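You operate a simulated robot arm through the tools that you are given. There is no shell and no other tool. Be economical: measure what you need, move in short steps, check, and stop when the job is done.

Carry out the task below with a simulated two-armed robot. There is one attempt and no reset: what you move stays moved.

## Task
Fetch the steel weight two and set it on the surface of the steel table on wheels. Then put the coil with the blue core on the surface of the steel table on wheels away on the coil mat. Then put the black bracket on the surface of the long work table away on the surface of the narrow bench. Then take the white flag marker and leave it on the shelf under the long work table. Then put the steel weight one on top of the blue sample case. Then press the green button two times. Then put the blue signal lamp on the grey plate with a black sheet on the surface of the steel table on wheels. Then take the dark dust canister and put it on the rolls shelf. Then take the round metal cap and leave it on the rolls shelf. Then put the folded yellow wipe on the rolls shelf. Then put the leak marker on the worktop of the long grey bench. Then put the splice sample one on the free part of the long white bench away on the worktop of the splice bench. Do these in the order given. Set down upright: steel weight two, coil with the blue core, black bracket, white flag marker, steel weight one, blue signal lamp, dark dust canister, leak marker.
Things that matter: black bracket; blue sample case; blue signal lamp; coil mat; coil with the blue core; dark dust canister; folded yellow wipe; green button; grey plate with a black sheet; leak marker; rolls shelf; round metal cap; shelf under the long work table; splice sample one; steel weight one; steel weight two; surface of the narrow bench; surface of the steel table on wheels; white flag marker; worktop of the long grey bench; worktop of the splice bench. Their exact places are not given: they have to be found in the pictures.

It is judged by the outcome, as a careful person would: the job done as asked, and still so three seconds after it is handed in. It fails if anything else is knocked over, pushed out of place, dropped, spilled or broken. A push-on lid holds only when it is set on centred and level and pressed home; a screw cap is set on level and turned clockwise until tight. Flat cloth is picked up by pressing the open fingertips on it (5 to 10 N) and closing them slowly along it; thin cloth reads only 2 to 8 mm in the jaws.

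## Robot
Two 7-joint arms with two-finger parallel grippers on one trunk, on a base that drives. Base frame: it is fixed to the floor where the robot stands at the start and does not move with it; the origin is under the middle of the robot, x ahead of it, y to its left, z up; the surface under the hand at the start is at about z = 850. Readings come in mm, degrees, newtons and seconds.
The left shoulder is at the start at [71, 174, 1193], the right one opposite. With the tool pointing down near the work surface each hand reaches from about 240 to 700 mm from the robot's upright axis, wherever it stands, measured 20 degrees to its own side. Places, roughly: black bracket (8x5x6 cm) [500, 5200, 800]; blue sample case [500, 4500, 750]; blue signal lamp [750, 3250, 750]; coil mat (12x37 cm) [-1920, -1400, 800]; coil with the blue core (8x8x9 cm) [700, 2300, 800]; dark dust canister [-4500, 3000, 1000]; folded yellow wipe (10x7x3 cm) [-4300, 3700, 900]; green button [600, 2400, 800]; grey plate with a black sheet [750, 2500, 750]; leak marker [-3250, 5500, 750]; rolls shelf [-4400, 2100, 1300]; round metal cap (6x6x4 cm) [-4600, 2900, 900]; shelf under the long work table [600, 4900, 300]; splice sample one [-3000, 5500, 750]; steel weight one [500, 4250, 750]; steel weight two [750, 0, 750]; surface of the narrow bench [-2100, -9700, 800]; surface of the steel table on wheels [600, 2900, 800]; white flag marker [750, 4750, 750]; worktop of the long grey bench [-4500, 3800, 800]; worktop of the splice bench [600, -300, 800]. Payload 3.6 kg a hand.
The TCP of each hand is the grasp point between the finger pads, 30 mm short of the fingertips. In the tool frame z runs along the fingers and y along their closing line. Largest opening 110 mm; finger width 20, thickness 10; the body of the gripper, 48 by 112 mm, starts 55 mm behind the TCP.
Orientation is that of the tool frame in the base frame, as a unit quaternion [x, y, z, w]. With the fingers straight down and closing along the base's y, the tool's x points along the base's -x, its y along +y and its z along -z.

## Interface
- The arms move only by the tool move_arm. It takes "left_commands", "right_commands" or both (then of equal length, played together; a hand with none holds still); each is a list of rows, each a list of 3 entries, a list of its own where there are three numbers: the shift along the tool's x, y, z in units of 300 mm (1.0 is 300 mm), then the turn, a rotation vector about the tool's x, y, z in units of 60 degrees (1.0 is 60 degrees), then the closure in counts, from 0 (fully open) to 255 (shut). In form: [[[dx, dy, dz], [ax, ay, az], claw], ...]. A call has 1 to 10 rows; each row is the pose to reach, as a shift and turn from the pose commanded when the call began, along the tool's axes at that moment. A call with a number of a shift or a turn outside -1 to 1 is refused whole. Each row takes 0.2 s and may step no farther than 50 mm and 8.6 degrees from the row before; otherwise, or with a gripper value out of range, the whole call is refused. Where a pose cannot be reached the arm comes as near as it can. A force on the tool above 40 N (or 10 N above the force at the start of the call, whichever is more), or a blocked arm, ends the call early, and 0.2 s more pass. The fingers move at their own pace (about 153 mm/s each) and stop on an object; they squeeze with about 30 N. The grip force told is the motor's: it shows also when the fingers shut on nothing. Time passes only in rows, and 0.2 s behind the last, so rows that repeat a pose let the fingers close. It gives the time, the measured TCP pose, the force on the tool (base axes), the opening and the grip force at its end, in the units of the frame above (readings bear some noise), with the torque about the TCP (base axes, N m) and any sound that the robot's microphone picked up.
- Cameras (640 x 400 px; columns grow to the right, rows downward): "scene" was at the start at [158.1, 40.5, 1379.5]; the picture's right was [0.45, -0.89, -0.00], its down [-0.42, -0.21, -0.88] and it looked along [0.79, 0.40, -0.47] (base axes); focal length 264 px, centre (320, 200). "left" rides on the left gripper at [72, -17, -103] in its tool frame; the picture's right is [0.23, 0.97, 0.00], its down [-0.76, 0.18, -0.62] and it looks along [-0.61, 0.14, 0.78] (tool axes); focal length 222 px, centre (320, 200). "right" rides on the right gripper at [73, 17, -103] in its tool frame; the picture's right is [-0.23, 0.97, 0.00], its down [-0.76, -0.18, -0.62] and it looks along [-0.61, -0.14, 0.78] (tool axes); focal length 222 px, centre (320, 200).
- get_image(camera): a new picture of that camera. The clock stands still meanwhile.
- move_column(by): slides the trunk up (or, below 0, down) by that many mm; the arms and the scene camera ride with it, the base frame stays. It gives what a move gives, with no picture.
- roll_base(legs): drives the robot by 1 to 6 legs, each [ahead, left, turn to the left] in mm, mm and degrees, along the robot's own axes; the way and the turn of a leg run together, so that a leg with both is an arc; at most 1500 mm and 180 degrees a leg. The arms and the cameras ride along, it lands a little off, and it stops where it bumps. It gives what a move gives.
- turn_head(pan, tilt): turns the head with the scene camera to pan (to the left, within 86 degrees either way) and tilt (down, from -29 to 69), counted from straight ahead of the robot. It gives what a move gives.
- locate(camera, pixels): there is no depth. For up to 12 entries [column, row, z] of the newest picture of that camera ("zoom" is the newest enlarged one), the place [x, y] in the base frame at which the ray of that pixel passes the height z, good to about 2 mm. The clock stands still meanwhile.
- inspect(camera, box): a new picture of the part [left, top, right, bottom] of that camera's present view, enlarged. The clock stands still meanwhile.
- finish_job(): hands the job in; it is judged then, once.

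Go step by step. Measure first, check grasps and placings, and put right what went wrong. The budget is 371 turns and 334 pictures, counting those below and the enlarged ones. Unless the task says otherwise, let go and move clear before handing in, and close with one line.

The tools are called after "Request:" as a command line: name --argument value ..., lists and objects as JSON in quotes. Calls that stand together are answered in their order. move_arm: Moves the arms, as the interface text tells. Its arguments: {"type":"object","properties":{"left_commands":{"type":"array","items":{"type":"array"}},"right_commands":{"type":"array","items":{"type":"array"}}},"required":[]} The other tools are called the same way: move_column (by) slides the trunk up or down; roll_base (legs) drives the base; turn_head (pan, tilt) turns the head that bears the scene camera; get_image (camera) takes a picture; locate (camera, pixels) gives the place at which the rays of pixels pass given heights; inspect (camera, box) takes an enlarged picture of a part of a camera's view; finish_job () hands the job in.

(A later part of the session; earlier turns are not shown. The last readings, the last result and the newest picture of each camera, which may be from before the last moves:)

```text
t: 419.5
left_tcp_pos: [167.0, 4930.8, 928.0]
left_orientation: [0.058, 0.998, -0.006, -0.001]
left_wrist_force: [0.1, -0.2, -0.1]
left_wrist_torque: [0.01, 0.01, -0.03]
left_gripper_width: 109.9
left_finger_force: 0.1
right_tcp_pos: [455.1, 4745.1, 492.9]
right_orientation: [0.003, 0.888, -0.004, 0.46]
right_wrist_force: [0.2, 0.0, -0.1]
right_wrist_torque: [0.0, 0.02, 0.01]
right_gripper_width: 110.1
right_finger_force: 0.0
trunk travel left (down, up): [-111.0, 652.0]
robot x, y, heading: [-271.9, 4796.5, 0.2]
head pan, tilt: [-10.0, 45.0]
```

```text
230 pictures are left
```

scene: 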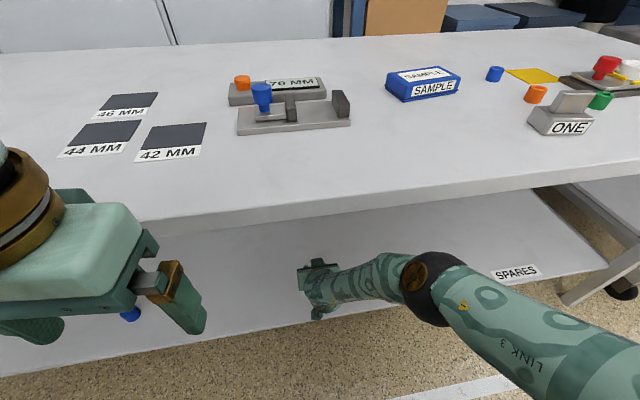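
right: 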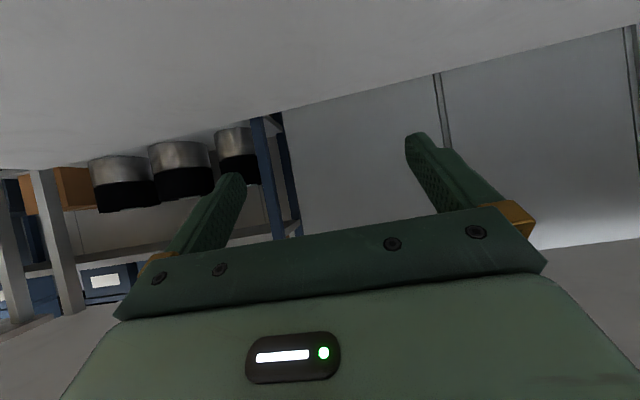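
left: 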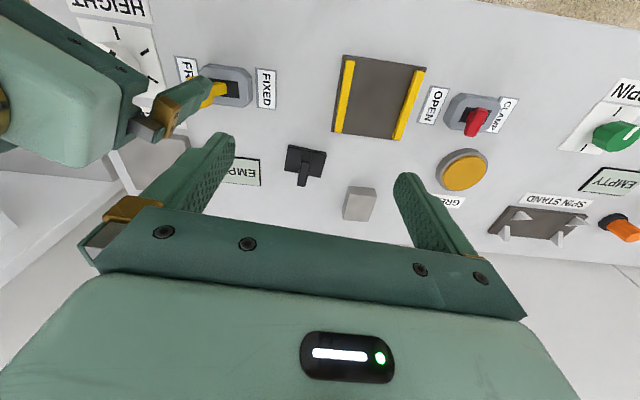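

Clear of the marker. I'll drive back out from under the table and check the marker.

Request:
roll_base --legs '[[-450, 0, 0]]'

Request:
turn_head --pan -5 --tilt 38

Request:
get_image --camera "scene"

Request:
get_image --camera "right"

```text
t: 422.3
left_tcp_pos: [-306.0, 4929.7, 927.2]
left_orientation: [0.058, 0.998, -0.004, 0.001]
left_wrist_force: [-0.1, -1.1, -0.5]
left_wrist_torque: [0.02, 0.02, -0.01]
left_gripper_width: 109.9
left_finger_force: 0.1
right_tcp_pos: [-16.9, 4743.6, 494.7]
right_orientation: [0.005, 0.887, -0.005, 0.461]
right_wrist_force: [-0.4, -0.6, 0.1]
right_wrist_torque: [0.01, -0.01, 0.02]
right_gripper_width: 110.0
right_finger_force: 0.0
trunk travel left (down, up): [-111.0, 652.0]
robot x, y, heading: [-736.3, 4797.4, -0.3]
head pan, tilt: [-10.0, 45.0]
```

```text
t: 423.0
left_tcp_pos: [-305.0, 4929.0, 927.2]
left_orientation: [0.058, 0.998, -0.005, 0.0]
left_wrist_force: [-0.2, 0.1, 0.3]
left_wrist_torque: [0.0, 0.02, 0.03]
left_gripper_width: 110.1
left_finger_force: 0.1
right_tcp_pos: [-15.5, 4744.3, 494.3]
right_orientation: [0.005, 0.888, -0.006, 0.46]
right_wrist_force: [0.4, 0.5, 0.1]
right_wrist_torque: [0.01, -0.01, 0.01]
right_gripper_width: 110.1
right_finger_force: 0.1
trunk travel left (down, up): [-111.0, 652.0]
robot x, y, heading: [-743.6, 4794.9, 0.2]
head pan, tilt: [-5.0, 38.0]
```

```text
229 pictures are left
```

scene: 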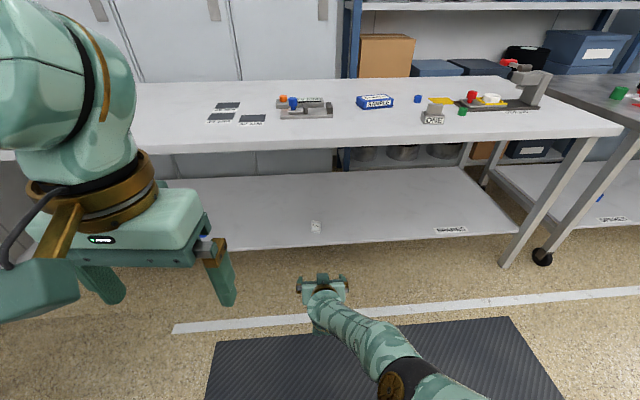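

```text
228 pictures are left
```

right: 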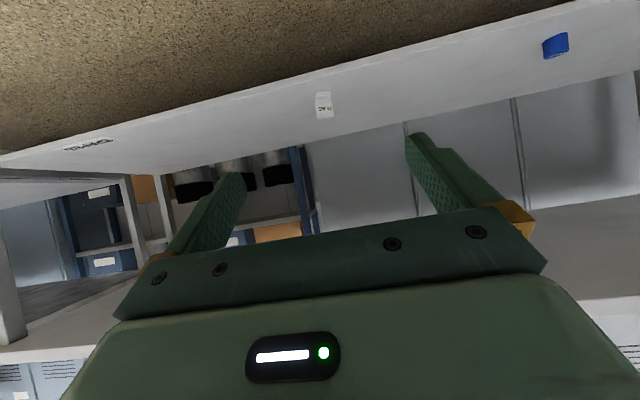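

The marker stands upright on the shelf. Next is steel weight one onto the blue sample case: raise the trunk and return the right hand to straight down.

Request:
move_column --by 260

Request:
move_arm --right_commands '[[[0, 0, 0], [0, 0.13, 0], 0], [[0, 0, 0], [0, 0.26, 0], 0], [[0, 0, 0], [0, 0.39, 0], 0], [[-0.1, 0, -0.1], [0, 0.52, 0], 0], [[-0.2, 0, -0.2], [0, 0.65, 0], 0], [[-0.3, 0, -0.3], [0, 0.78, 0], 0], [[-0.41, 0, -0.3], [0, 0.913, 0], 0], [[-0.52, 0, -0.3], [0, 0.913, 0], 0]]'

```text
t: 425.6
left_tcp_pos: [-304.1, 4928.8, 1187.4]
left_orientation: [0.057, 0.998, -0.006, -0.001]
left_wrist_force: [0.4, 0.1, 0.8]
left_wrist_torque: [-0.01, 0.01, -0.02]
left_gripper_width: 110.3
left_finger_force: 0.0
right_tcp_pos: [1.1, 4744.0, 931.7]
right_orientation: [0.005, 0.817, -0.004, 0.576]
right_wrist_force: [-0.4, -0.7, -1.0]
right_wrist_torque: [0.01, 0.0, -0.02]
right_gripper_width: 109.9
right_finger_force: 0.0
trunk travel left (down, up): [-371.0, 392.0]
robot x, y, heading: [-738.1, 4797.8, 0.2]
head pan, tilt: [-5.0, 38.0]
```

```text
t: 427.4
left_tcp_pos: [-307.3, 4928.1, 1188.6]
left_orientation: [0.057, 0.998, -0.004, 0.0]
left_wrist_force: [-0.6, 0.4, -0.2]
left_wrist_torque: [0.01, -0.02, 0.01]
left_gripper_width: 109.9
left_finger_force: 0.2
right_tcp_pos: [-68.9, 4737.2, 1103.4]
right_orientation: [0.006, 0.991, 0.001, 0.137]
right_wrist_force: [-0.6, -0.9, 0.2]
right_wrist_torque: [0.02, -0.04, 0.0]
right_gripper_width: 110.1
right_finger_force: 0.0
right hand out of reach, approached as far as the arm can: row 2, 3, 7, 8
trunk travel left (down, up): [-371.0, 392.0]
robot x, y, heading: [-740.4, 4792.4, -0.0]
head pan, tilt: [-5.0, 38.0]
```

Request:
move_arm --right_commands '[[[0.12, -0.07, -0.03], [0, 0.06, 0], 0], [[0.24, -0.15, -0.07], [0, 0.13, 0], 0], [[0.36, -0.22, -0.1], [0, 0.2, 0], 0], [[0.48, -0.3, -0.135], [0, 0.262, 0], 0]]'

Request:
roll_base --legs '[[0, -300, 0]]'

Request:
turn_head --pan 0 --tilt 35

Request:
get_image --camera "scene"

```text
t: 428.4
left_tcp_pos: [-305.7, 4928.9, 1188.1]
left_orientation: [0.057, 0.998, -0.004, 0.001]
left_wrist_force: [-0.5, -0.1, -0.2]
left_wrist_torque: [-0.02, -0.03, 0.01]
left_gripper_width: 109.8
left_finger_force: 0.0
right_tcp_pos: [-220.1, 4650.9, 1102.5]
right_orientation: [0.006, 1.0, 0.0, -0.001]
right_wrist_force: [-0.5, -0.7, 0.3]
right_wrist_torque: [0.01, -0.02, 0.03]
right_gripper_width: 110.2
right_finger_force: 0.0
trunk travel left (down, up): [-371.0, 392.0]
robot x, y, heading: [-739.1, 4795.3, -0.2]
head pan, tilt: [-5.0, 38.0]
```

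```text
t: 430.5
left_tcp_pos: [-305.4, 4625.4, 1187.8]
left_orientation: [0.057, 0.998, -0.005, 0.0]
left_wrist_force: [0.0, -1.0, 0.3]
left_wrist_torque: [-0.01, -0.03, 0.03]
left_gripper_width: 109.7
left_finger_force: 0.0
right_tcp_pos: [-218.0, 4348.6, 1102.1]
right_orientation: [0.004, 1.0, 0.0, -0.001]
right_wrist_force: [0.0, -0.3, -0.3]
right_wrist_torque: [-0.02, -0.03, 0.0]
right_gripper_width: 110.1
right_finger_force: 0.1
trunk travel left (down, up): [-371.0, 392.0]
robot x, y, heading: [-738.4, 4492.1, 0.1]
head pan, tilt: [-5.0, 38.0]
```

```text
t: 431.1
left_tcp_pos: [-306.1, 4625.3, 1188.6]
left_orientation: [0.057, 0.998, -0.006, 0.0]
left_wrist_force: [0.3, -0.6, 0.5]
left_wrist_torque: [-0.02, 0.01, 0.01]
left_gripper_width: 109.8
left_finger_force: 0.2
right_tcp_pos: [-217.9, 4347.8, 1101.9]
right_orientation: [0.004, 1.0, 0.0, 0.0]
right_wrist_force: [-0.2, 0.4, 0.3]
right_wrist_torque: [-0.01, 0.02, -0.02]
right_gripper_width: 109.8
right_finger_force: 0.0
trunk travel left (down, up): [-371.0, 392.0]
robot x, y, heading: [-740.0, 4493.7, 0.2]
head pan, tilt: [0.0, 35.0]
```

```text
227 pictures are left
```

scene: 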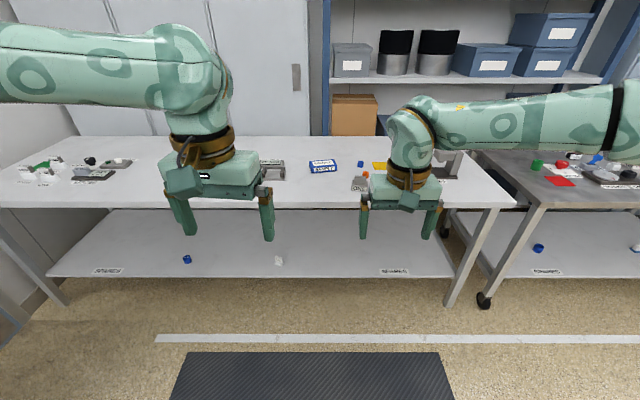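

Back in a good pose. I'll drive up to the table to view weight ONE and the case.

Request:
roll_base --legs '[[620, 0, 0]]'

Request:
turn_head --pan 0 --tilt 45

Request:
get_image --camera "scene"

Request:
get_image --camera "right"

```text
t: 434.6
left_tcp_pos: [305.7, 4640.0, 1187.8]
left_orientation: [0.048, 0.999, -0.006, 0.0]
left_wrist_force: [0.1, -0.1, -0.1]
left_wrist_torque: [0.05, 0.03, 0.0]
left_gripper_width: 110.1
left_finger_force: 0.0
right_tcp_pos: [399.6, 4364.9, 1101.9]
right_orientation: [-0.004, 1.0, 0.0, -0.001]
right_wrist_force: [0.2, -0.5, 0.3]
right_wrist_torque: [-0.01, -0.02, 0.01]
right_gripper_width: 110.0
right_finger_force: 0.1
trunk travel left (down, up): [-371.0, 392.0]
robot x, y, heading: [-126.2, 4498.7, 1.2]
head pan, tilt: [0.0, 35.0]
```

```text
t: 435.3
left_tcp_pos: [306.2, 4640.7, 1187.6]
left_orientation: [0.048, 0.999, -0.006, 0.0]
left_wrist_force: [0.5, 0.3, -0.1]
left_wrist_torque: [0.0, 0.0, 0.03]
left_gripper_width: 110.0
left_finger_force: 0.0
right_tcp_pos: [399.7, 4366.3, 1103.0]
right_orientation: [-0.005, 1.0, 0.0, -0.001]
right_wrist_force: [-0.6, -0.1, -0.9]
right_wrist_torque: [-0.03, 0.02, 0.0]
right_gripper_width: 109.8
right_finger_force: 0.1
trunk travel left (down, up): [-371.0, 392.0]
robot x, y, heading: [-125.6, 4498.8, 1.4]
head pan, tilt: [0.0, 45.0]
```

```text
226 pictures are left
```

scene: 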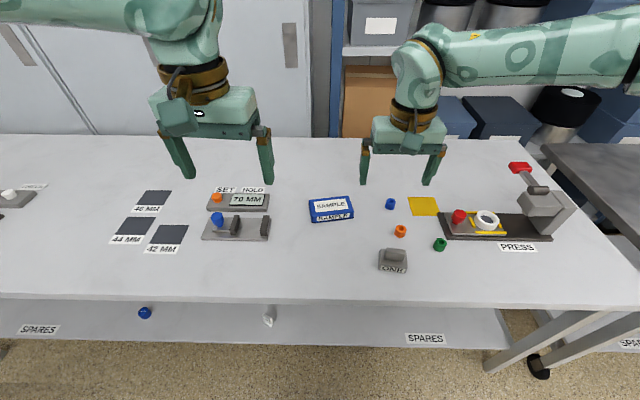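

```text
225 pictures are left
```

right: 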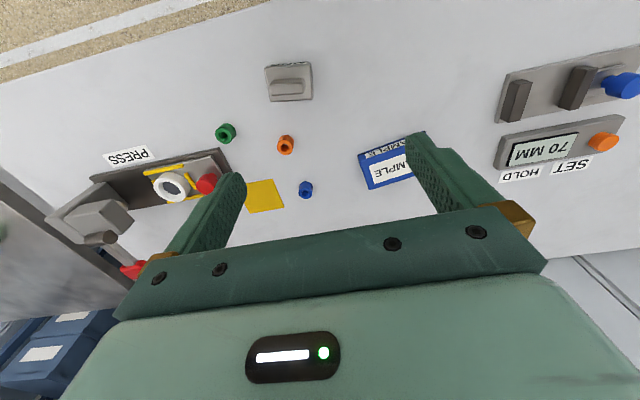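

Request:
inspect --camera "right" --box '[248, 55, 328, 105]'

Request:
locate --camera "zoom" --pixels '[[180, 260, 852], [460, 240, 852], [320, 250, 852], [145, 110, 822], [505, 90, 822], [510, 310, 822], [160, 345, 822]]'

Request:
inspect --camera "right" --box '[340, 125, 420, 195]'

```text
8.00 times, centred on (288, 80) of right
```

zoom: 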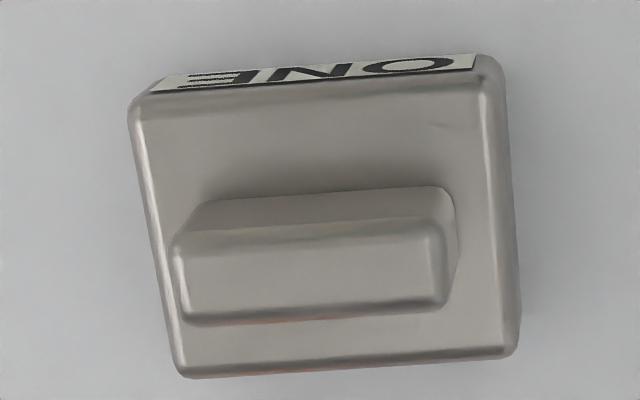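

```text
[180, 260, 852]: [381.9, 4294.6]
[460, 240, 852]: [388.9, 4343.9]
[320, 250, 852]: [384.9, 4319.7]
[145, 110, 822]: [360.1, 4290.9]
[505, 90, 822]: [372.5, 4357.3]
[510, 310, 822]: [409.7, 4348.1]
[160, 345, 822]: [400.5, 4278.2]
```

```text
5.71 times, centred on (380, 160) of right
```

zoom: 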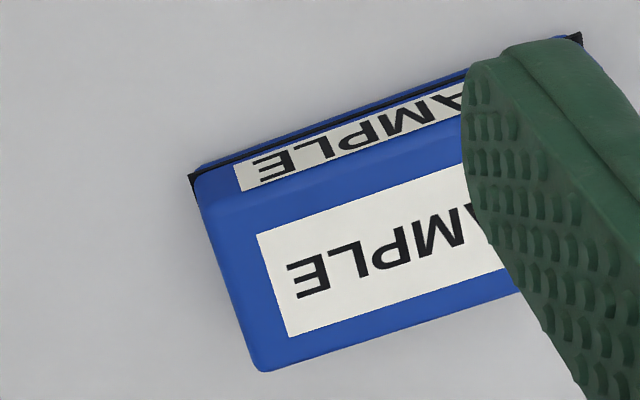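

Weight ONE's bar is centred near [387, 4318], 48 mm long, turned about −9°. I'll grip it lengthwise by its ends, and come over it first.

Request:
move_arm --right_commands '[[[0.02, -0.08, 0.05], [0, 0, 0.08], 0], [[0.042, -0.16, 0.15], [0, 0, 0.15], 0], [[0.042, -0.16, 0.3], [0, 0, 0.15], 0], [[0.042, -0.16, 0.45], [0, 0, 0.15], 40], [[0.042, -0.16, 0.58], [0, 0, 0.15], 60]]'

Request:
get_image --camera "right"

```text
t: 436.5
left_tcp_pos: [307.5, 4641.3, 1187.7]
left_orientation: [0.048, 0.999, -0.005, 0.001]
left_wrist_force: [0.0, 0.6, 0.4]
left_wrist_torque: [0.0, 0.04, 0.02]
left_gripper_width: 110.0
left_finger_force: 0.0
right_tcp_pos: [387.2, 4312.2, 926.4]
right_orientation: [0.074, 0.997, 0.0, -0.001]
right_wrist_force: [-0.3, 0.3, -0.1]
right_wrist_torque: [0.0, 0.03, 0.0]
right_gripper_width: 84.2
right_finger_force: 0.1
trunk travel left (down, up): [-371.0, 392.0]
robot x, y, heading: [-129.6, 4496.9, 1.1]
head pan, tilt: [0.0, 45.0]
```

```text
222 pictures are left
```

right: 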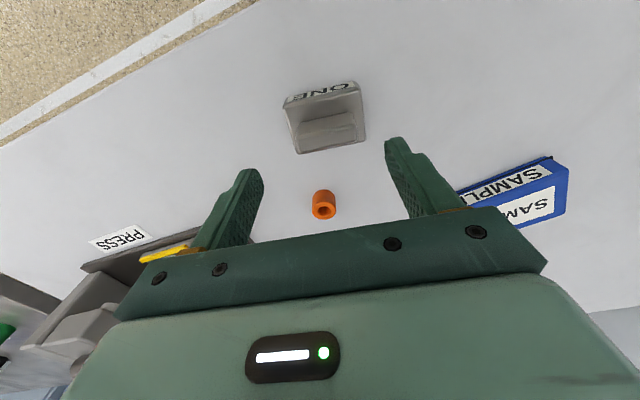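

Request:
locate --camera "right" --pixels '[[299, 130, 852], [357, 122, 852], [328, 128, 852], [323, 212, 800]]'

Request:
inspect --camera "right" --box '[276, 75, 372, 160]'

```text
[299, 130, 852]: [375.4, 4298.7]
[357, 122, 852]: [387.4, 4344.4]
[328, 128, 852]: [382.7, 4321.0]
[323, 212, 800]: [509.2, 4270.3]
```

```text
4.71 times, centred on (324, 118) of right
```

zoom: 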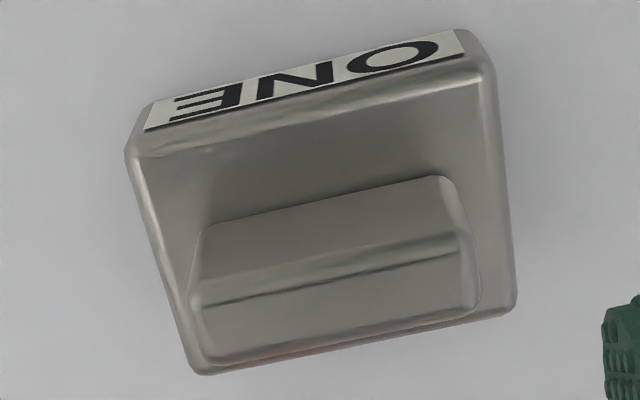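

Request:
locate --camera "zoom" --pixels '[[200, 330, 852], [463, 268, 852], [335, 298, 852]]'

```text
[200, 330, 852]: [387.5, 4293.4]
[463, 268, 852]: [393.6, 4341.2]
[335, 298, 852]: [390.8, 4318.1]
```

Request:
move_arm --right_commands '[[[-0.009, 0.019, 0.1], [0, 0, 0], 60], [[-0.009, 0.019, 0.18], [0, 0, 0], 60], [[-0.009, 0.019, 0.228], [0, 0, 0], 60], [[-0.009, 0.019, 0.228], [0, 0, 0], 130], [[-0.009, 0.019, 0.228], [0, 0, 0], 255], [[-0.009, 0.019, 0.228], [0, 0, 0], 255]]'

Request:
get_image --camera "right"

```text
t: 437.9
left_tcp_pos: [306.2, 4642.2, 1187.8]
left_orientation: [0.047, 0.999, -0.006, 0.001]
left_wrist_force: [0.2, 0.0, 0.4]
left_wrist_torque: [0.0, 0.01, -0.04]
left_gripper_width: 109.9
left_finger_force: 0.1
right_tcp_pos: [390.5, 4322.2, 860.9]
right_orientation: [0.075, 0.997, 0.001, -0.001]
right_wrist_force: [1.6, 0.4, 0.2]
right_wrist_torque: [0.0, -0.19, -0.02]
right_gripper_width: 49.8
right_finger_force: 29.9
trunk travel left (down, up): [-371.0, 392.0]
robot x, y, heading: [-125.5, 4500.2, 1.1]
head pan, tilt: [0.0, 45.0]
```

```text
220 pictures are left
```

right: 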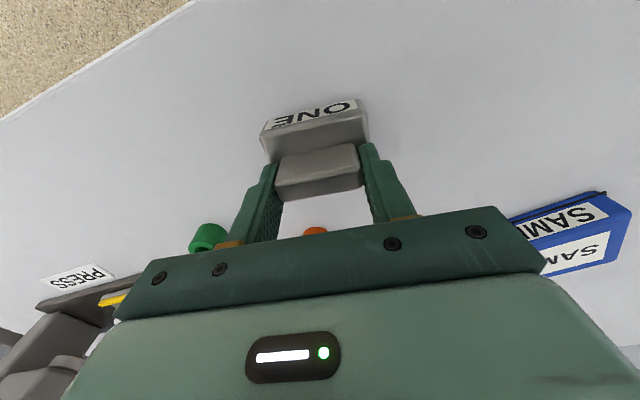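

Weight ONE is gripped by the bar ends. I'll lift 130 mm and look at the case.

Request:
move_arm --right_commands '[[[0, 0, -0.05], [0, 0, 0], 255], [[0, 0, -0.15], [0, 0, 0], 255], [[0, 0, -0.3], [0, 0, 0], 255], [[0, 0, -0.45], [0, 0, 0], 255]]'

Request:
inspect --camera "scene" --box '[270, 170, 398, 250]'

Request:
locate --camera "zoom" --pixels '[[192, 155, 830], [408, 130, 830], [420, 215, 830], [210, 230, 830], [305, 185, 830], [205, 258, 800], [420, 240, 800]]'

Request:
get_image --camera "left"

```text
t: 438.9
left_tcp_pos: [305.8, 4641.3, 1188.0]
left_orientation: [0.048, 0.999, -0.006, 0.0]
left_wrist_force: [-0.2, -0.5, 0.0]
left_wrist_torque: [0.03, -0.02, 0.02]
left_gripper_width: 110.1
left_finger_force: 0.0
right_tcp_pos: [389.3, 4323.2, 993.3]
right_orientation: [0.073, 0.997, -0.001, -0.001]
right_wrist_force: [0.0, 0.4, -4.1]
right_wrist_torque: [0.01, -0.02, 0.0]
right_gripper_width: 49.8
right_finger_force: 30.3
trunk travel left (down, up): [-371.0, 392.0]
robot x, y, heading: [-129.1, 4500.3, 1.2]
head pan, tilt: [0.0, 45.0]
```

```text
5.00 times, centred on (334, 210) of scene
```

zoom: 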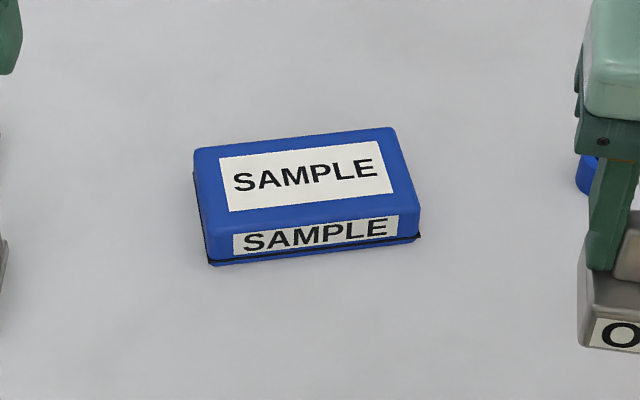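

```text
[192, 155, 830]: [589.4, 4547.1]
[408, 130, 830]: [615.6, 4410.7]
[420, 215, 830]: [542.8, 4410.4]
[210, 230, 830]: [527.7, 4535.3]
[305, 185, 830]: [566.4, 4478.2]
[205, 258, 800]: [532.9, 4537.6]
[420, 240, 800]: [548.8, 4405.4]
```

```text
218 pictures are left
```

left: 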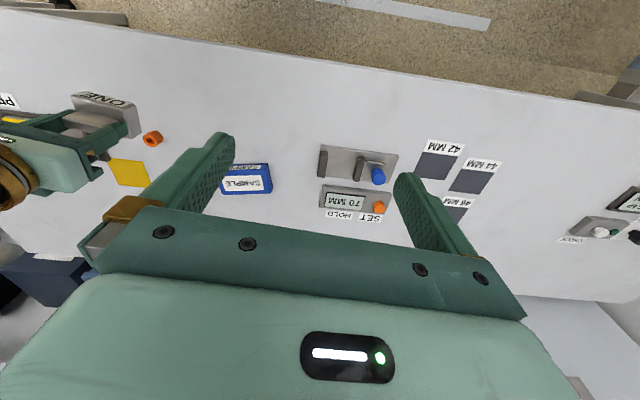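

The case top is about 130 × 75 mm, centred [569, 4477], z ≈ 827. I'll drive 130 mm closer, then carry the weight over it.

Request:
roll_base --legs '[[130, 0, -1]]'

```text
t: 440.2
left_tcp_pos: [439.0, 4634.1, 1186.6]
left_orientation: [0.058, 0.998, -0.006, -0.001]
left_wrist_force: [0.6, 0.3, -0.1]
left_wrist_torque: [0.01, 0.01, 0.01]
left_gripper_width: 110.1
left_finger_force: 0.2
right_tcp_pos: [516.4, 4314.5, 992.9]
right_orientation: [0.084, 0.996, 0.0, -0.002]
right_wrist_force: [-0.3, -0.1, -5.3]
right_wrist_torque: [0.02, 0.0, -0.01]
right_gripper_width: 49.7
right_finger_force: 30.1
trunk travel left (down, up): [-371.0, 392.0]
robot x, y, heading: [3.2, 4502.8, 0.0]
head pan, tilt: [0.0, 45.0]
```

Request:
move_arm --right_commands '[[[-0.02, 0.14, 0], [0, 0, -0.1], 255], [[-0.04, 0.28, 0], [0, 0, -0.2], 255], [[-0.06, 0.42, 0], [0, 0, -0.28], 255], [[-0.079, 0.563, 0], [0, 0, -0.28], 255], [[-0.079, 0.563, 0.1], [0, 0, -0.28], 255], [[-0.079, 0.563, 0.2], [0, 0, -0.28], 255], [[-0.079, 0.563, 0.27], [0, 0, -0.28], 255]]'

Request:
get_image --camera "right"

Request:
get_image --camera "scene"

```text
t: 441.8
left_tcp_pos: [439.8, 4634.3, 1187.7]
left_orientation: [0.058, 0.998, -0.006, 0.0]
left_wrist_force: [0.0, -0.8, 0.4]
left_wrist_torque: [0.0, 0.02, -0.01]
left_gripper_width: 109.9
left_finger_force: 0.1
right_tcp_pos: [569.6, 4477.2, 909.5]
right_orientation: [-0.062, 0.998, 0.0, -0.001]
right_wrist_force: [0.5, -0.5, -3.7]
right_wrist_torque: [0.01, 0.0, -0.01]
right_gripper_width: 49.8
right_finger_force: 29.5
trunk travel left (down, up): [-371.0, 392.0]
robot x, y, heading: [0.9, 4497.1, 0.0]
head pan, tilt: [0.0, 45.0]
```

```text
217 pictures are left
```

right: 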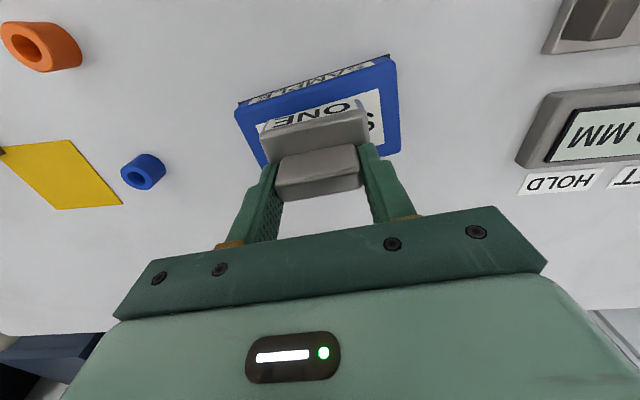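

```text
216 pictures are left
```

scene: 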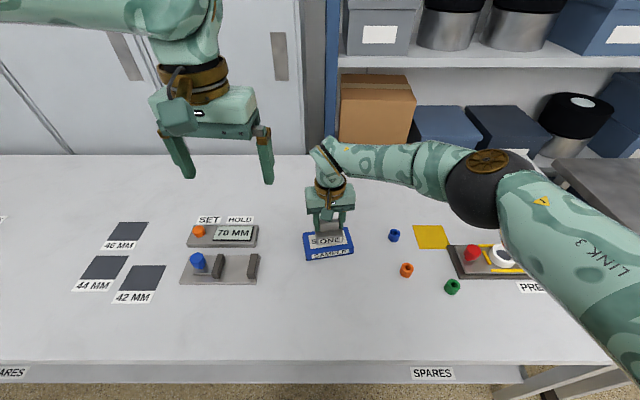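

Request:
locate --camera "right" --pixels '[[237, 110, 827], [392, 63, 827], [400, 152, 827], [265, 165, 827]]'

```text
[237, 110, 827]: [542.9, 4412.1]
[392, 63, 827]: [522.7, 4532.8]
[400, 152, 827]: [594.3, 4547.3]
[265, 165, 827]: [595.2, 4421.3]
```

Weight is centred over the case within a few mm. Lowering to contact.

Request:
move_arm --right_commands '[[[0, 0.01, 0.03], [0, 0, 0], 255], [[0, 0.01, 0.05], [0, 0, 0], 255], [[0, 0.01, 0.057], [0, 0, 0], 255], [[0, 0.01, 0.063], [0, 0, 0], 255], [[0, 0.01, 0.069], [0, 0, 0], 255]]'

```text
t: 443.0
left_tcp_pos: [437.3, 4635.5, 1188.2]
left_orientation: [0.057, 0.998, -0.005, 0.001]
left_wrist_force: [0.4, 0.3, 0.3]
left_wrist_torque: [0.0, 0.0, 0.01]
left_gripper_width: 109.7
left_finger_force: 0.1
right_tcp_pos: [566.0, 4480.7, 894.3]
right_orientation: [-0.063, 0.998, -0.001, 0.001]
right_wrist_force: [1.0, 0.5, 15.7]
right_wrist_torque: [-0.15, 0.34, 0.02]
right_gripper_width: 49.6
right_finger_force: 30.0
trunk travel left (down, up): [-371.0, 392.0]
robot x, y, heading: [2.3, 4498.9, 0.0]
head pan, tilt: [0.0, 45.0]
```

Contact (16 N). Opening and rising.

Request:
move_arm --right_commands '[[[0, 0, -0.005], [0, 0, 0], 110], [[0, 0, -0.005], [0, 0, 0], 90], [[0, 0, -0.1], [0, 0, 0], 80], [[0, 0, -0.25], [0, 0, 0], 60], [[0, 0, -0.4], [0, 0, 0], 0], [[0, 0, -0.55], [0, 0, 0], 0], [[0.1, 0, -0.68], [0, 0, 0], 0]]'

Request:
get_image --camera "scene"

```text
t: 444.6
left_tcp_pos: [438.4, 4632.5, 1187.4]
left_orientation: [0.058, 0.998, -0.004, 0.002]
left_wrist_force: [0.5, 0.5, -0.1]
left_wrist_torque: [0.02, -0.02, 0.01]
left_gripper_width: 109.9
left_finger_force: 0.1
right_tcp_pos: [537.7, 4474.1, 1094.5]
right_orientation: [-0.061, 0.998, -0.001, -0.001]
right_wrist_force: [0.3, -0.3, 0.0]
right_wrist_torque: [0.01, -0.04, -0.02]
right_gripper_width: 109.9
right_finger_force: 0.0
trunk travel left (down, up): [-371.0, 392.0]
robot x, y, heading: [7.6, 4497.5, 0.0]
head pan, tilt: [0.0, 45.0]
```

```text
215 pictures are left
```

scene: 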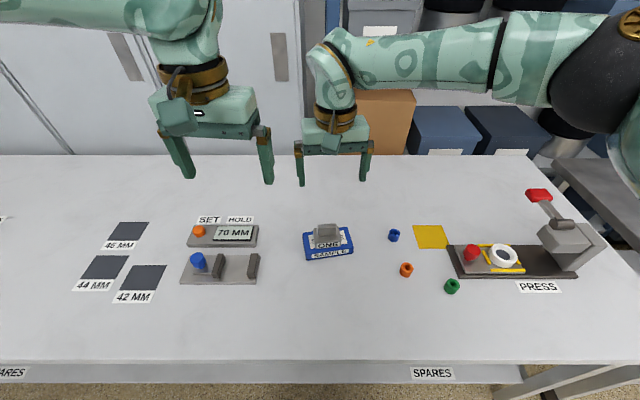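

Weight ONE stands on the case. Next, the green TEST button on the steel table: I'll back off and strafe there.

Request:
roll_base --legs '[[-350, 0, 0], [0, -1100, 0], [0, -1000, 0]]'

Request:
turn_head --pan -10 --tilt 40

Request:
get_image --camera "scene"

```text
t: 457.0
left_tcp_pos: [54.3, 2497.7, 1187.4]
left_orientation: [0.064, 0.998, -0.005, 0.0]
left_wrist_force: [0.2, 0.0, 0.7]
left_wrist_torque: [0.01, -0.03, -0.01]
left_gripper_width: 109.9
left_finger_force: 0.2
right_tcp_pos: [152.4, 2337.7, 1094.6]
right_orientation: [-0.057, 0.998, -0.001, -0.001]
right_wrist_force: [0.2, 0.2, -0.1]
right_wrist_torque: [0.02, -0.02, 0.02]
right_gripper_width: 109.8
right_finger_force: 0.1
trunk travel left (down, up): [-371.0, 392.0]
robot x, y, heading: [-379.3, 2368.4, -0.5]
head pan, tilt: [0.0, 45.0]
```

```text
t: 457.7
left_tcp_pos: [53.2, 2498.5, 1188.3]
left_orientation: [0.064, 0.998, -0.005, 0.0]
left_wrist_force: [0.2, 0.1, 0.0]
left_wrist_torque: [0.01, -0.01, 0.04]
left_gripper_width: 110.1
left_finger_force: 0.0
right_tcp_pos: [153.3, 2338.0, 1094.7]
right_orientation: [-0.058, 0.998, 0.0, -0.001]
right_wrist_force: [-0.3, 1.2, 0.7]
right_wrist_torque: [0.02, 0.02, -0.02]
right_gripper_width: 109.8
right_finger_force: 0.0
trunk travel left (down, up): [-371.0, 392.0]
robot x, y, heading: [-381.5, 2367.6, -0.8]
head pan, tilt: [-10.0, 40.0]
```

```text
214 pictures are left
```

scene: 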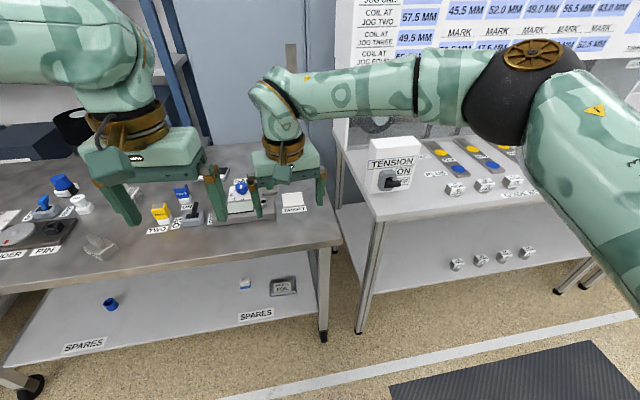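

Request:
roll_base --legs '[[0, 190, 0.8], [370, 0, 0]]'

Request:
get_image --camera "right"

Request:
get_image --camera "scene"

```text
t: 461.2
left_tcp_pos: [417.2, 2697.8, 1187.7]
left_orientation: [0.053, 0.999, -0.005, 0.001]
left_wrist_force: [-0.3, 0.4, 0.1]
left_wrist_torque: [-0.02, 0.03, -0.03]
left_gripper_width: 109.8
left_finger_force: 0.1
right_tcp_pos: [519.0, 2541.0, 1094.4]
right_orientation: [-0.066, 0.998, 0.0, -0.001]
right_wrist_force: [1.1, -0.9, 0.1]
right_wrist_torque: [0.05, -0.01, -0.01]
right_gripper_width: 110.0
right_finger_force: 0.1
trunk travel left (down, up): [-371.0, 392.0]
robot x, y, heading: [-20.0, 2557.6, 0.7]
head pan, tilt: [-10.0, 40.0]
```

```text
213 pictures are left
```

right: 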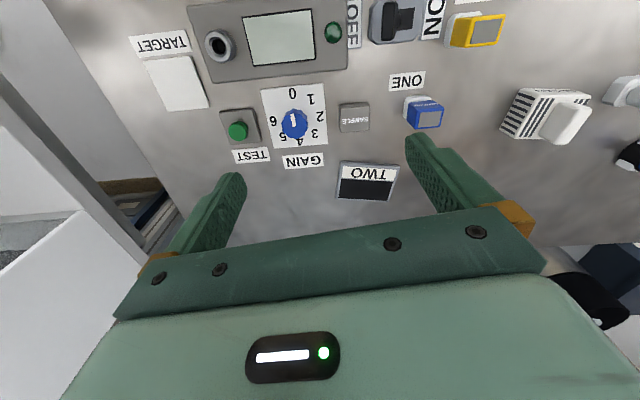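

```text
212 pictures are left
```

scene: 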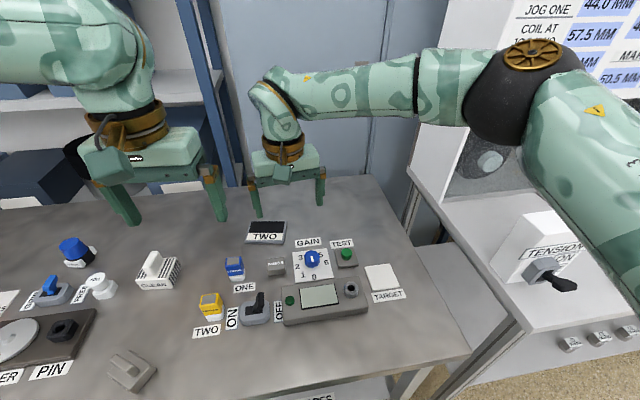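

The green TEST button is at (238,130) in the hand view. I'll locate it precisely from both cameras.

Request:
locate --camera "right" --pixels '[[238, 129, 820], [238, 129, 830], [238, 129, 840]]'

Request:
locate --camera "scene" --pixels '[[347, 253, 820], [347, 253, 830], [347, 253, 840]]'

Request:
inspect --camera "scene" --box '[320, 230, 400, 280]'

```text
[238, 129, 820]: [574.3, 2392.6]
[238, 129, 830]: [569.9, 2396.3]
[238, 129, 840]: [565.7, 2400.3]
```

```text
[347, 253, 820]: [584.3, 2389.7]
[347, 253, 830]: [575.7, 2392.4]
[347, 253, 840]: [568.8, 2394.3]
```

```text
8.00 times, centred on (360, 255) of scene
```

zoom: 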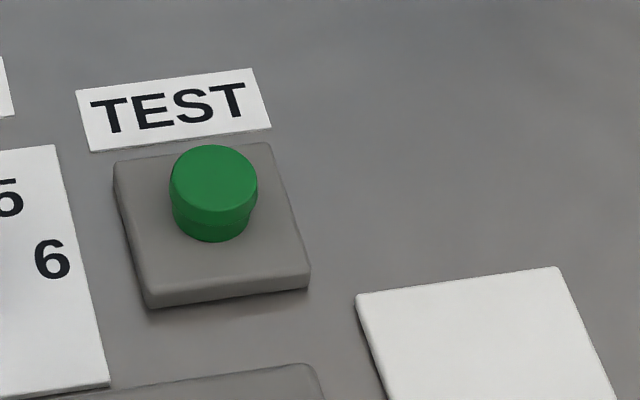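

Button top at about [568, 2396, 835]. I'll close the fingers and move above it.

Request:
move_arm --right_commands '[[[-0.03, -0.15, 0], [0, 0, 0], 128], [[-0.06, -0.3, 0], [0, 0, 0], 255], [[-0.09, -0.44, 0.04], [0, 0, 0], 255], [[-0.098, -0.5, 0.15], [0, 0, 0], 255], [[-0.098, -0.5, 0.3], [0, 0, 0], 255], [[-0.098, -0.5, 0.45], [0, 0, 0], 255], [[-0.098, -0.5, 0.59], [0, 0, 0], 255]]'

Request:
get_image --camera "right"

```text
t: 462.8
left_tcp_pos: [416.9, 2698.8, 1187.6]
left_orientation: [0.053, 0.999, -0.006, 0.001]
left_wrist_force: [0.0, 0.3, 0.5]
left_wrist_torque: [-0.02, 0.02, 0.01]
left_gripper_width: 110.2
left_finger_force: 0.0
right_tcp_pos: [564.8, 2395.4, 914.3]
right_orientation: [-0.066, 0.998, 0.0, -0.001]
right_wrist_force: [0.1, -0.4, -0.3]
right_wrist_torque: [-0.02, 0.01, -0.01]
right_gripper_width: 0.2
right_finger_force: 30.1
trunk travel left (down, up): [-371.0, 392.0]
robot x, y, heading: [-17.4, 2562.1, 0.3]
head pan, tilt: [-10.0, 40.0]
```

```text
210 pictures are left
```

right: 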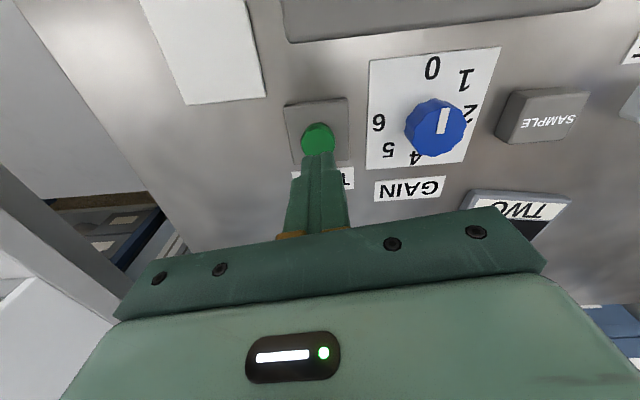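

Request:
locate --camera "right" --pixels '[[318, 134, 835], [318, 134, 830]]'

```text
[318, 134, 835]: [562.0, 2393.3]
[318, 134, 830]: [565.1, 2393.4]
```

Request:
move_arm --right_commands '[[[0, 0, 0.1], [0, 0, 0], 255], [[0, 0, 0.14], [0, 0, 0], 255], [[0, 0, 0.15], [0, 0, 0], 255], [[0, 0, 0.157], [0, 0, 0], 255], [[0, 0, 0.163], [0, 0, 0], 255], [[0, 0, 0.169], [0, 0, 0], 255]]'

```text
t: 464.2
left_tcp_pos: [417.0, 2697.2, 1188.6]
left_orientation: [0.052, 0.999, -0.005, 0.001]
left_wrist_force: [-0.3, 0.4, -0.5]
left_wrist_torque: [0.02, -0.03, -0.02]
left_gripper_width: 110.2
left_finger_force: 0.1
right_tcp_pos: [567.4, 2394.2, 866.2]
right_orientation: [-0.065, 0.998, 0.0, 0.0]
right_wrist_force: [-0.5, -0.2, -0.3]
right_wrist_torque: [-0.03, 0.01, -0.01]
right_gripper_width: 0.1
right_finger_force: 30.4
trunk travel left (down, up): [-371.0, 392.0]
robot x, y, heading: [-17.5, 2559.6, 0.4]
head pan, tilt: [-10.0, 40.0]
```

Tip at about z 836, no force yet. I'll continue in 1.5 mm steps.

Request:
move_arm --right_commands '[[[0, 0, 0.005], [0, 0, 0], 255], [[0, 0, 0.01], [0, 0, 0], 255], [[0, 0, 0.015], [0, 0, 0], 255], [[0, 0, 0.02], [0, 0, 0], 255]]'

```text
t: 465.2
left_tcp_pos: [416.2, 2698.1, 1189.2]
left_orientation: [0.053, 0.999, -0.005, 0.001]
left_wrist_force: [0.0, 0.1, -0.8]
left_wrist_torque: [0.01, -0.04, 0.02]
left_gripper_width: 109.6
left_finger_force: 0.1
right_tcp_pos: [566.6, 2395.5, 859.8]
right_orientation: [-0.066, 0.998, -0.001, 0.0]
right_wrist_force: [-0.8, 0.1, 1.2]
right_wrist_torque: [-0.01, -0.02, -0.01]
right_gripper_width: 0.0
right_finger_force: 29.8
trunk travel left (down, up): [-371.0, 392.0]
robot x, y, heading: [-20.0, 2559.0, 0.4]
head pan, tilt: [-10.0, 40.0]
```

Request:
move_arm --right_commands '[[[0, 0, 0.004], [0, 0, 0], 255], [[0, 0, 0.008], [0, 0, 0], 255], [[0, 0, 0.012], [0, 0, 0], 255]]'

```text
t: 466.0
left_tcp_pos: [417.4, 2697.7, 1187.1]
left_orientation: [0.053, 0.999, -0.005, 0.0]
left_wrist_force: [0.0, -0.1, 1.2]
left_wrist_torque: [-0.02, -0.02, 0.0]
left_gripper_width: 110.1
left_finger_force: 0.0
right_tcp_pos: [565.2, 2396.6, 859.7]
right_orientation: [-0.066, 0.998, 0.0, 0.001]
right_wrist_force: [0.1, -0.9, 1.2]
right_wrist_torque: [-0.02, -0.02, 0.02]
right_gripper_width: 0.0
right_finger_force: 29.9
trunk travel left (down, up): [-371.0, 392.0]
robot x, y, heading: [-17.9, 2560.9, 0.8]
head pan, tilt: [-10.0, 40.0]
```

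Request:
move_arm --right_commands '[[[0, 0, 0.005], [0, 0, 0], 255], [[0, 0, 0.01], [0, 0, 0], 255], [[0, 0, 0.01], [0, 0, 0], 255]]'

Request:
inspect --camera "right" --box '[270, 90, 370, 170]'

```text
t: 466.8
left_tcp_pos: [416.0, 2698.7, 1187.2]
left_orientation: [0.053, 0.999, -0.005, 0.001]
left_wrist_force: [-0.7, -1.2, 0.6]
left_wrist_torque: [0.02, -0.03, -0.02]
left_gripper_width: 109.8
left_finger_force: 0.0
right_tcp_pos: [565.8, 2395.2, 859.5]
right_orientation: [-0.066, 0.998, 0.001, 0.0]
right_wrist_force: [0.6, -0.1, 1.6]
right_wrist_torque: [-0.05, -0.04, 0.0]
right_gripper_width: 0.0
right_finger_force: 30.8
right hand out of reach, approached as far as the arm can: row 1, 2, 3
trunk travel left (down, up): [-371.0, 392.0]
robot x, y, heading: [-18.4, 2558.4, 0.7]
head pan, tilt: [-10.0, 40.0]
```

```text
5.00 times, centred on (320, 130) of right
```

zoom: 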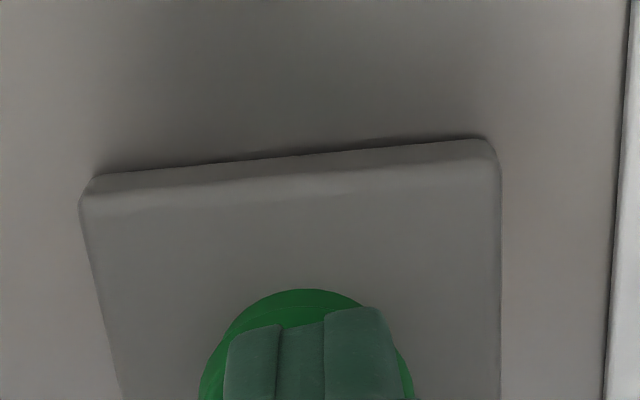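

The arm is at its reach limit because the shoulder is high. I'll raise the hand, lower the trunk 100 mm, and press from there.

Request:
move_arm --right_commands '[[[0, 0, -0.12], [0, 0, 0], 255], [[0, 0, -0.25], [0, 0, 0], 255], [[0, 0, -0.4], [0, 0, 0], 255], [[0, 0, -0.5], [0, 0, 0], 255]]'

Request:
move_column --by -110

```text
t: 467.8
left_tcp_pos: [415.9, 2697.9, 1188.2]
left_orientation: [0.054, 0.999, -0.005, 0.0]
left_wrist_force: [0.1, 0.6, -0.6]
left_wrist_torque: [-0.03, 0.0, 0.0]
left_gripper_width: 110.0
left_finger_force: 0.2
right_tcp_pos: [565.5, 2397.8, 1010.4]
right_orientation: [-0.066, 0.998, 0.0, -0.001]
right_wrist_force: [0.5, -0.3, -0.2]
right_wrist_torque: [-0.02, 0.0, -0.02]
right_gripper_width: 0.0
right_finger_force: 29.9
trunk travel left (down, up): [-371.0, 392.0]
robot x, y, heading: [-18.2, 2561.2, 0.5]
head pan, tilt: [-10.0, 40.0]
```

```text
t: 469.2
left_tcp_pos: [416.3, 2697.4, 1078.6]
left_orientation: [0.053, 0.999, -0.005, 0.001]
left_wrist_force: [0.8, -0.1, 0.2]
left_wrist_torque: [0.02, 0.0, 0.0]
left_gripper_width: 110.1
left_finger_force: 0.1
right_tcp_pos: [566.3, 2398.3, 900.8]
right_orientation: [-0.067, 0.998, -0.001, 0.0]
right_wrist_force: [-0.3, 0.0, 0.5]
right_wrist_torque: [0.03, -0.02, 0.01]
right_gripper_width: 0.2
right_finger_force: 30.2
trunk travel left (down, up): [-261.0, 502.0]
robot x, y, heading: [-18.0, 2561.3, 0.4]
head pan, tilt: [-10.0, 40.0]
```

Request:
move_arm --right_commands '[[[0, -0.01, 0.08], [0, 0, 0], 255], [[0, -0.01, 0.128], [0, 0, 0], 255], [[0, -0.01, 0.136], [0, 0, 0], 255], [[0, -0.01, 0.142], [0, 0, 0], 255], [[0, -0.01, 0.147], [0, 0, 0], 255], [[0, -0.01, 0.152], [0, 0, 0], 255]]'

```text
t: 470.6
left_tcp_pos: [415.8, 2698.4, 1078.9]
left_orientation: [0.053, 0.999, -0.006, 0.001]
left_wrist_force: [-0.2, 1.2, -0.6]
left_wrist_torque: [0.01, 0.02, 0.01]
left_gripper_width: 109.9
left_finger_force: 0.1
right_tcp_pos: [567.2, 2394.5, 854.6]
right_orientation: [-0.066, 0.998, 0.0, 0.001]
right_wrist_force: [0.8, -0.5, 10.6]
right_wrist_torque: [-0.01, 0.01, 0.11]
right_gripper_width: 0.1
right_finger_force: 29.5
trunk travel left (down, up): [-261.0, 502.0]
robot x, y, heading: [-18.9, 2560.0, 0.5]
head pan, tilt: [-10.0, 40.0]
heard: click
```

A click at 10.6 N, so that's press one. I'll release fully (10 mm up) and press once more.

Request:
move_arm --right_commands '[[[0, 0, -0.03], [0, 0, 0], 255], [[0, 0, -0.06], [0, 0, 0], 255], [[0, 0, -0.06], [0, 0, 0], 255], [[0, 0, -0.06], [0, 0, 0], 255]]'

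Request:
inspect --camera "scene" --box '[270, 220, 430, 320]'

```text
t: 471.6
left_tcp_pos: [417.2, 2697.5, 1077.0]
left_orientation: [0.053, 0.999, -0.005, 0.001]
left_wrist_force: [-0.7, -0.3, -0.4]
left_wrist_torque: [0.01, -0.02, 0.01]
left_gripper_width: 109.8
left_finger_force: 0.0
right_tcp_pos: [565.6, 2393.2, 870.8]
right_orientation: [-0.066, 0.998, 0.0, -0.001]
right_wrist_force: [0.2, -0.2, 0.1]
right_wrist_torque: [-0.02, -0.01, 0.0]
right_gripper_width: 0.0
right_finger_force: 29.9
trunk travel left (down, up): [-261.0, 502.0]
robot x, y, heading: [-16.7, 2561.0, 0.9]
head pan, tilt: [-10.0, 40.0]
```

```text
4.00 times, centred on (350, 270) of scene
```

zoom: 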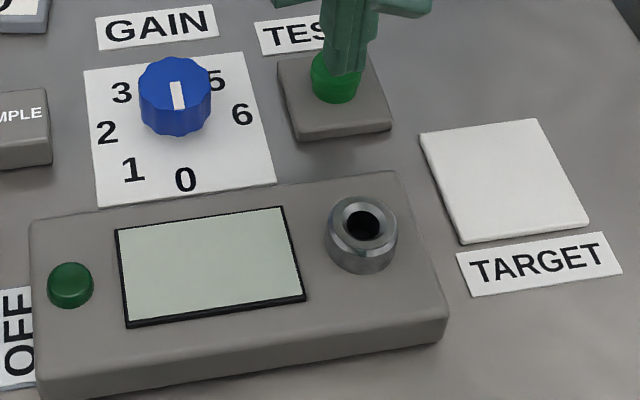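

Request:
move_arm --right_commands '[[[0, 0.002, 0.03], [0, 0, 0], 255], [[0, 0.002, 0.042], [0, 0, 0], 255], [[0, 0.002, 0.047], [0, 0, 0], 255], [[0, 0.002, 0.052], [0, 0, 0], 255], [[0, 0.002, 0.057], [0, 0, 0], 255], [[0, 0.002, 0.06], [0, 0, 0], 255]]'

```text
t: 473.0
left_tcp_pos: [415.4, 2696.9, 1079.2]
left_orientation: [0.053, 0.999, -0.005, 0.001]
left_wrist_force: [-0.1, -0.4, -0.8]
left_wrist_torque: [0.0, 0.0, -0.01]
left_gripper_width: 109.6
left_finger_force: 0.1
right_tcp_pos: [565.6, 2394.4, 854.4]
right_orientation: [-0.066, 0.998, 0.0, 0.001]
right_wrist_force: [0.2, -5.4, 15.8]
right_wrist_torque: [-0.15, -0.06, 0.05]
right_gripper_width: 0.0
right_finger_force: 29.9
trunk travel left (down, up): [-261.0, 502.0]
robot x, y, heading: [-15.8, 2561.6, 0.4]
head pan, tilt: [-10.0, 40.0]
heard: click
```

Second click heard, so the button has been pressed twice. I'll raise the hand and look for the blue signal lamp farther left.

Request:
move_arm --right_commands '[[[0, 0, -0.12], [0, 0, 0], 255], [[0, 0, -0.25], [0, 0, 0], 255], [[0, 0, -0.4], [0, 0, 0], 128], [[0, 0, -0.55], [0, 0, 0], 0], [[0.15, 0, -0.6], [0, 0, 0], 0], [[0.3, 0, -0.6], [0, 0, 0], 0]]'

Request:
turn_head --pan 35 --tilt 38

Request:
get_image --camera "scene"

Request:
inspect --camera "scene" --box '[160, 130, 360, 255]'

```text
t: 474.4
left_tcp_pos: [414.9, 2697.2, 1078.8]
left_orientation: [0.053, 0.999, -0.005, 0.0]
left_wrist_force: [-0.5, 0.0, 0.1]
left_wrist_torque: [0.01, 0.03, -0.01]
left_gripper_width: 110.2
left_finger_force: 0.1
right_tcp_pos: [473.5, 2384.2, 1035.6]
right_orientation: [-0.067, 0.998, 0.0, -0.001]
right_wrist_force: [-0.5, -0.5, 0.7]
right_wrist_torque: [0.0, 0.0, -0.06]
right_gripper_width: 110.2
right_finger_force: 0.1
trunk travel left (down, up): [-261.0, 502.0]
robot x, y, heading: [-14.2, 2563.1, 0.5]
head pan, tilt: [-10.0, 40.0]
```

```text
t: 475.6
left_tcp_pos: [414.6, 2698.6, 1079.1]
left_orientation: [0.053, 0.999, -0.005, 0.001]
left_wrist_force: [0.1, 0.2, 0.2]
left_wrist_torque: [0.0, -0.01, -0.03]
left_gripper_width: 109.9
left_finger_force: 0.1
right_tcp_pos: [474.9, 2384.9, 1035.7]
right_orientation: [-0.066, 0.998, 0.0, -0.002]
right_wrist_force: [-1.1, 0.1, -0.6]
right_wrist_torque: [-0.01, 0.0, 0.02]
right_gripper_width: 110.2
right_finger_force: 0.0
trunk travel left (down, up): [-261.0, 502.0]
robot x, y, heading: [-14.1, 2562.1, 0.6]
head pan, tilt: [35.0, 38.0]
```

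```text
207 pictures are left
```

scene: 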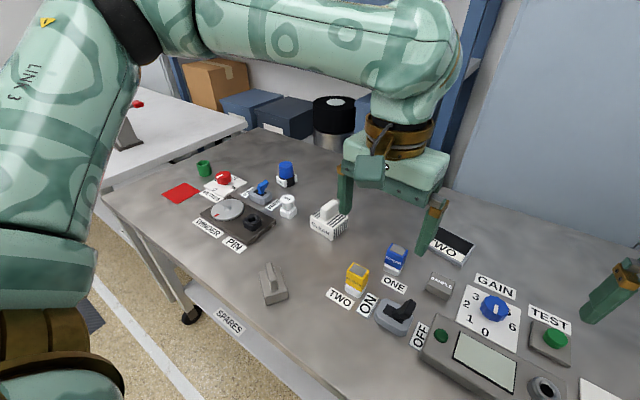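

```text
3.20 times, centred on (260, 192) of scene
```

zoom: 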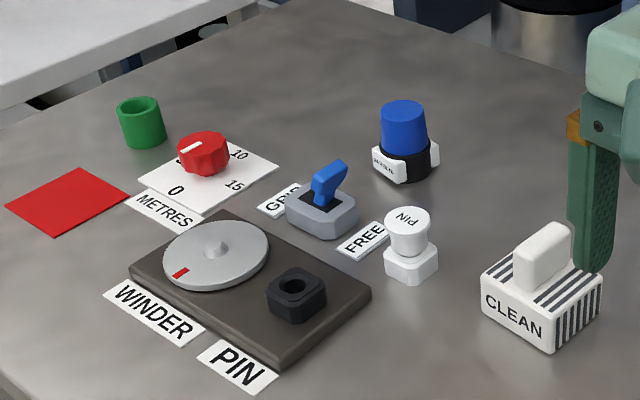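

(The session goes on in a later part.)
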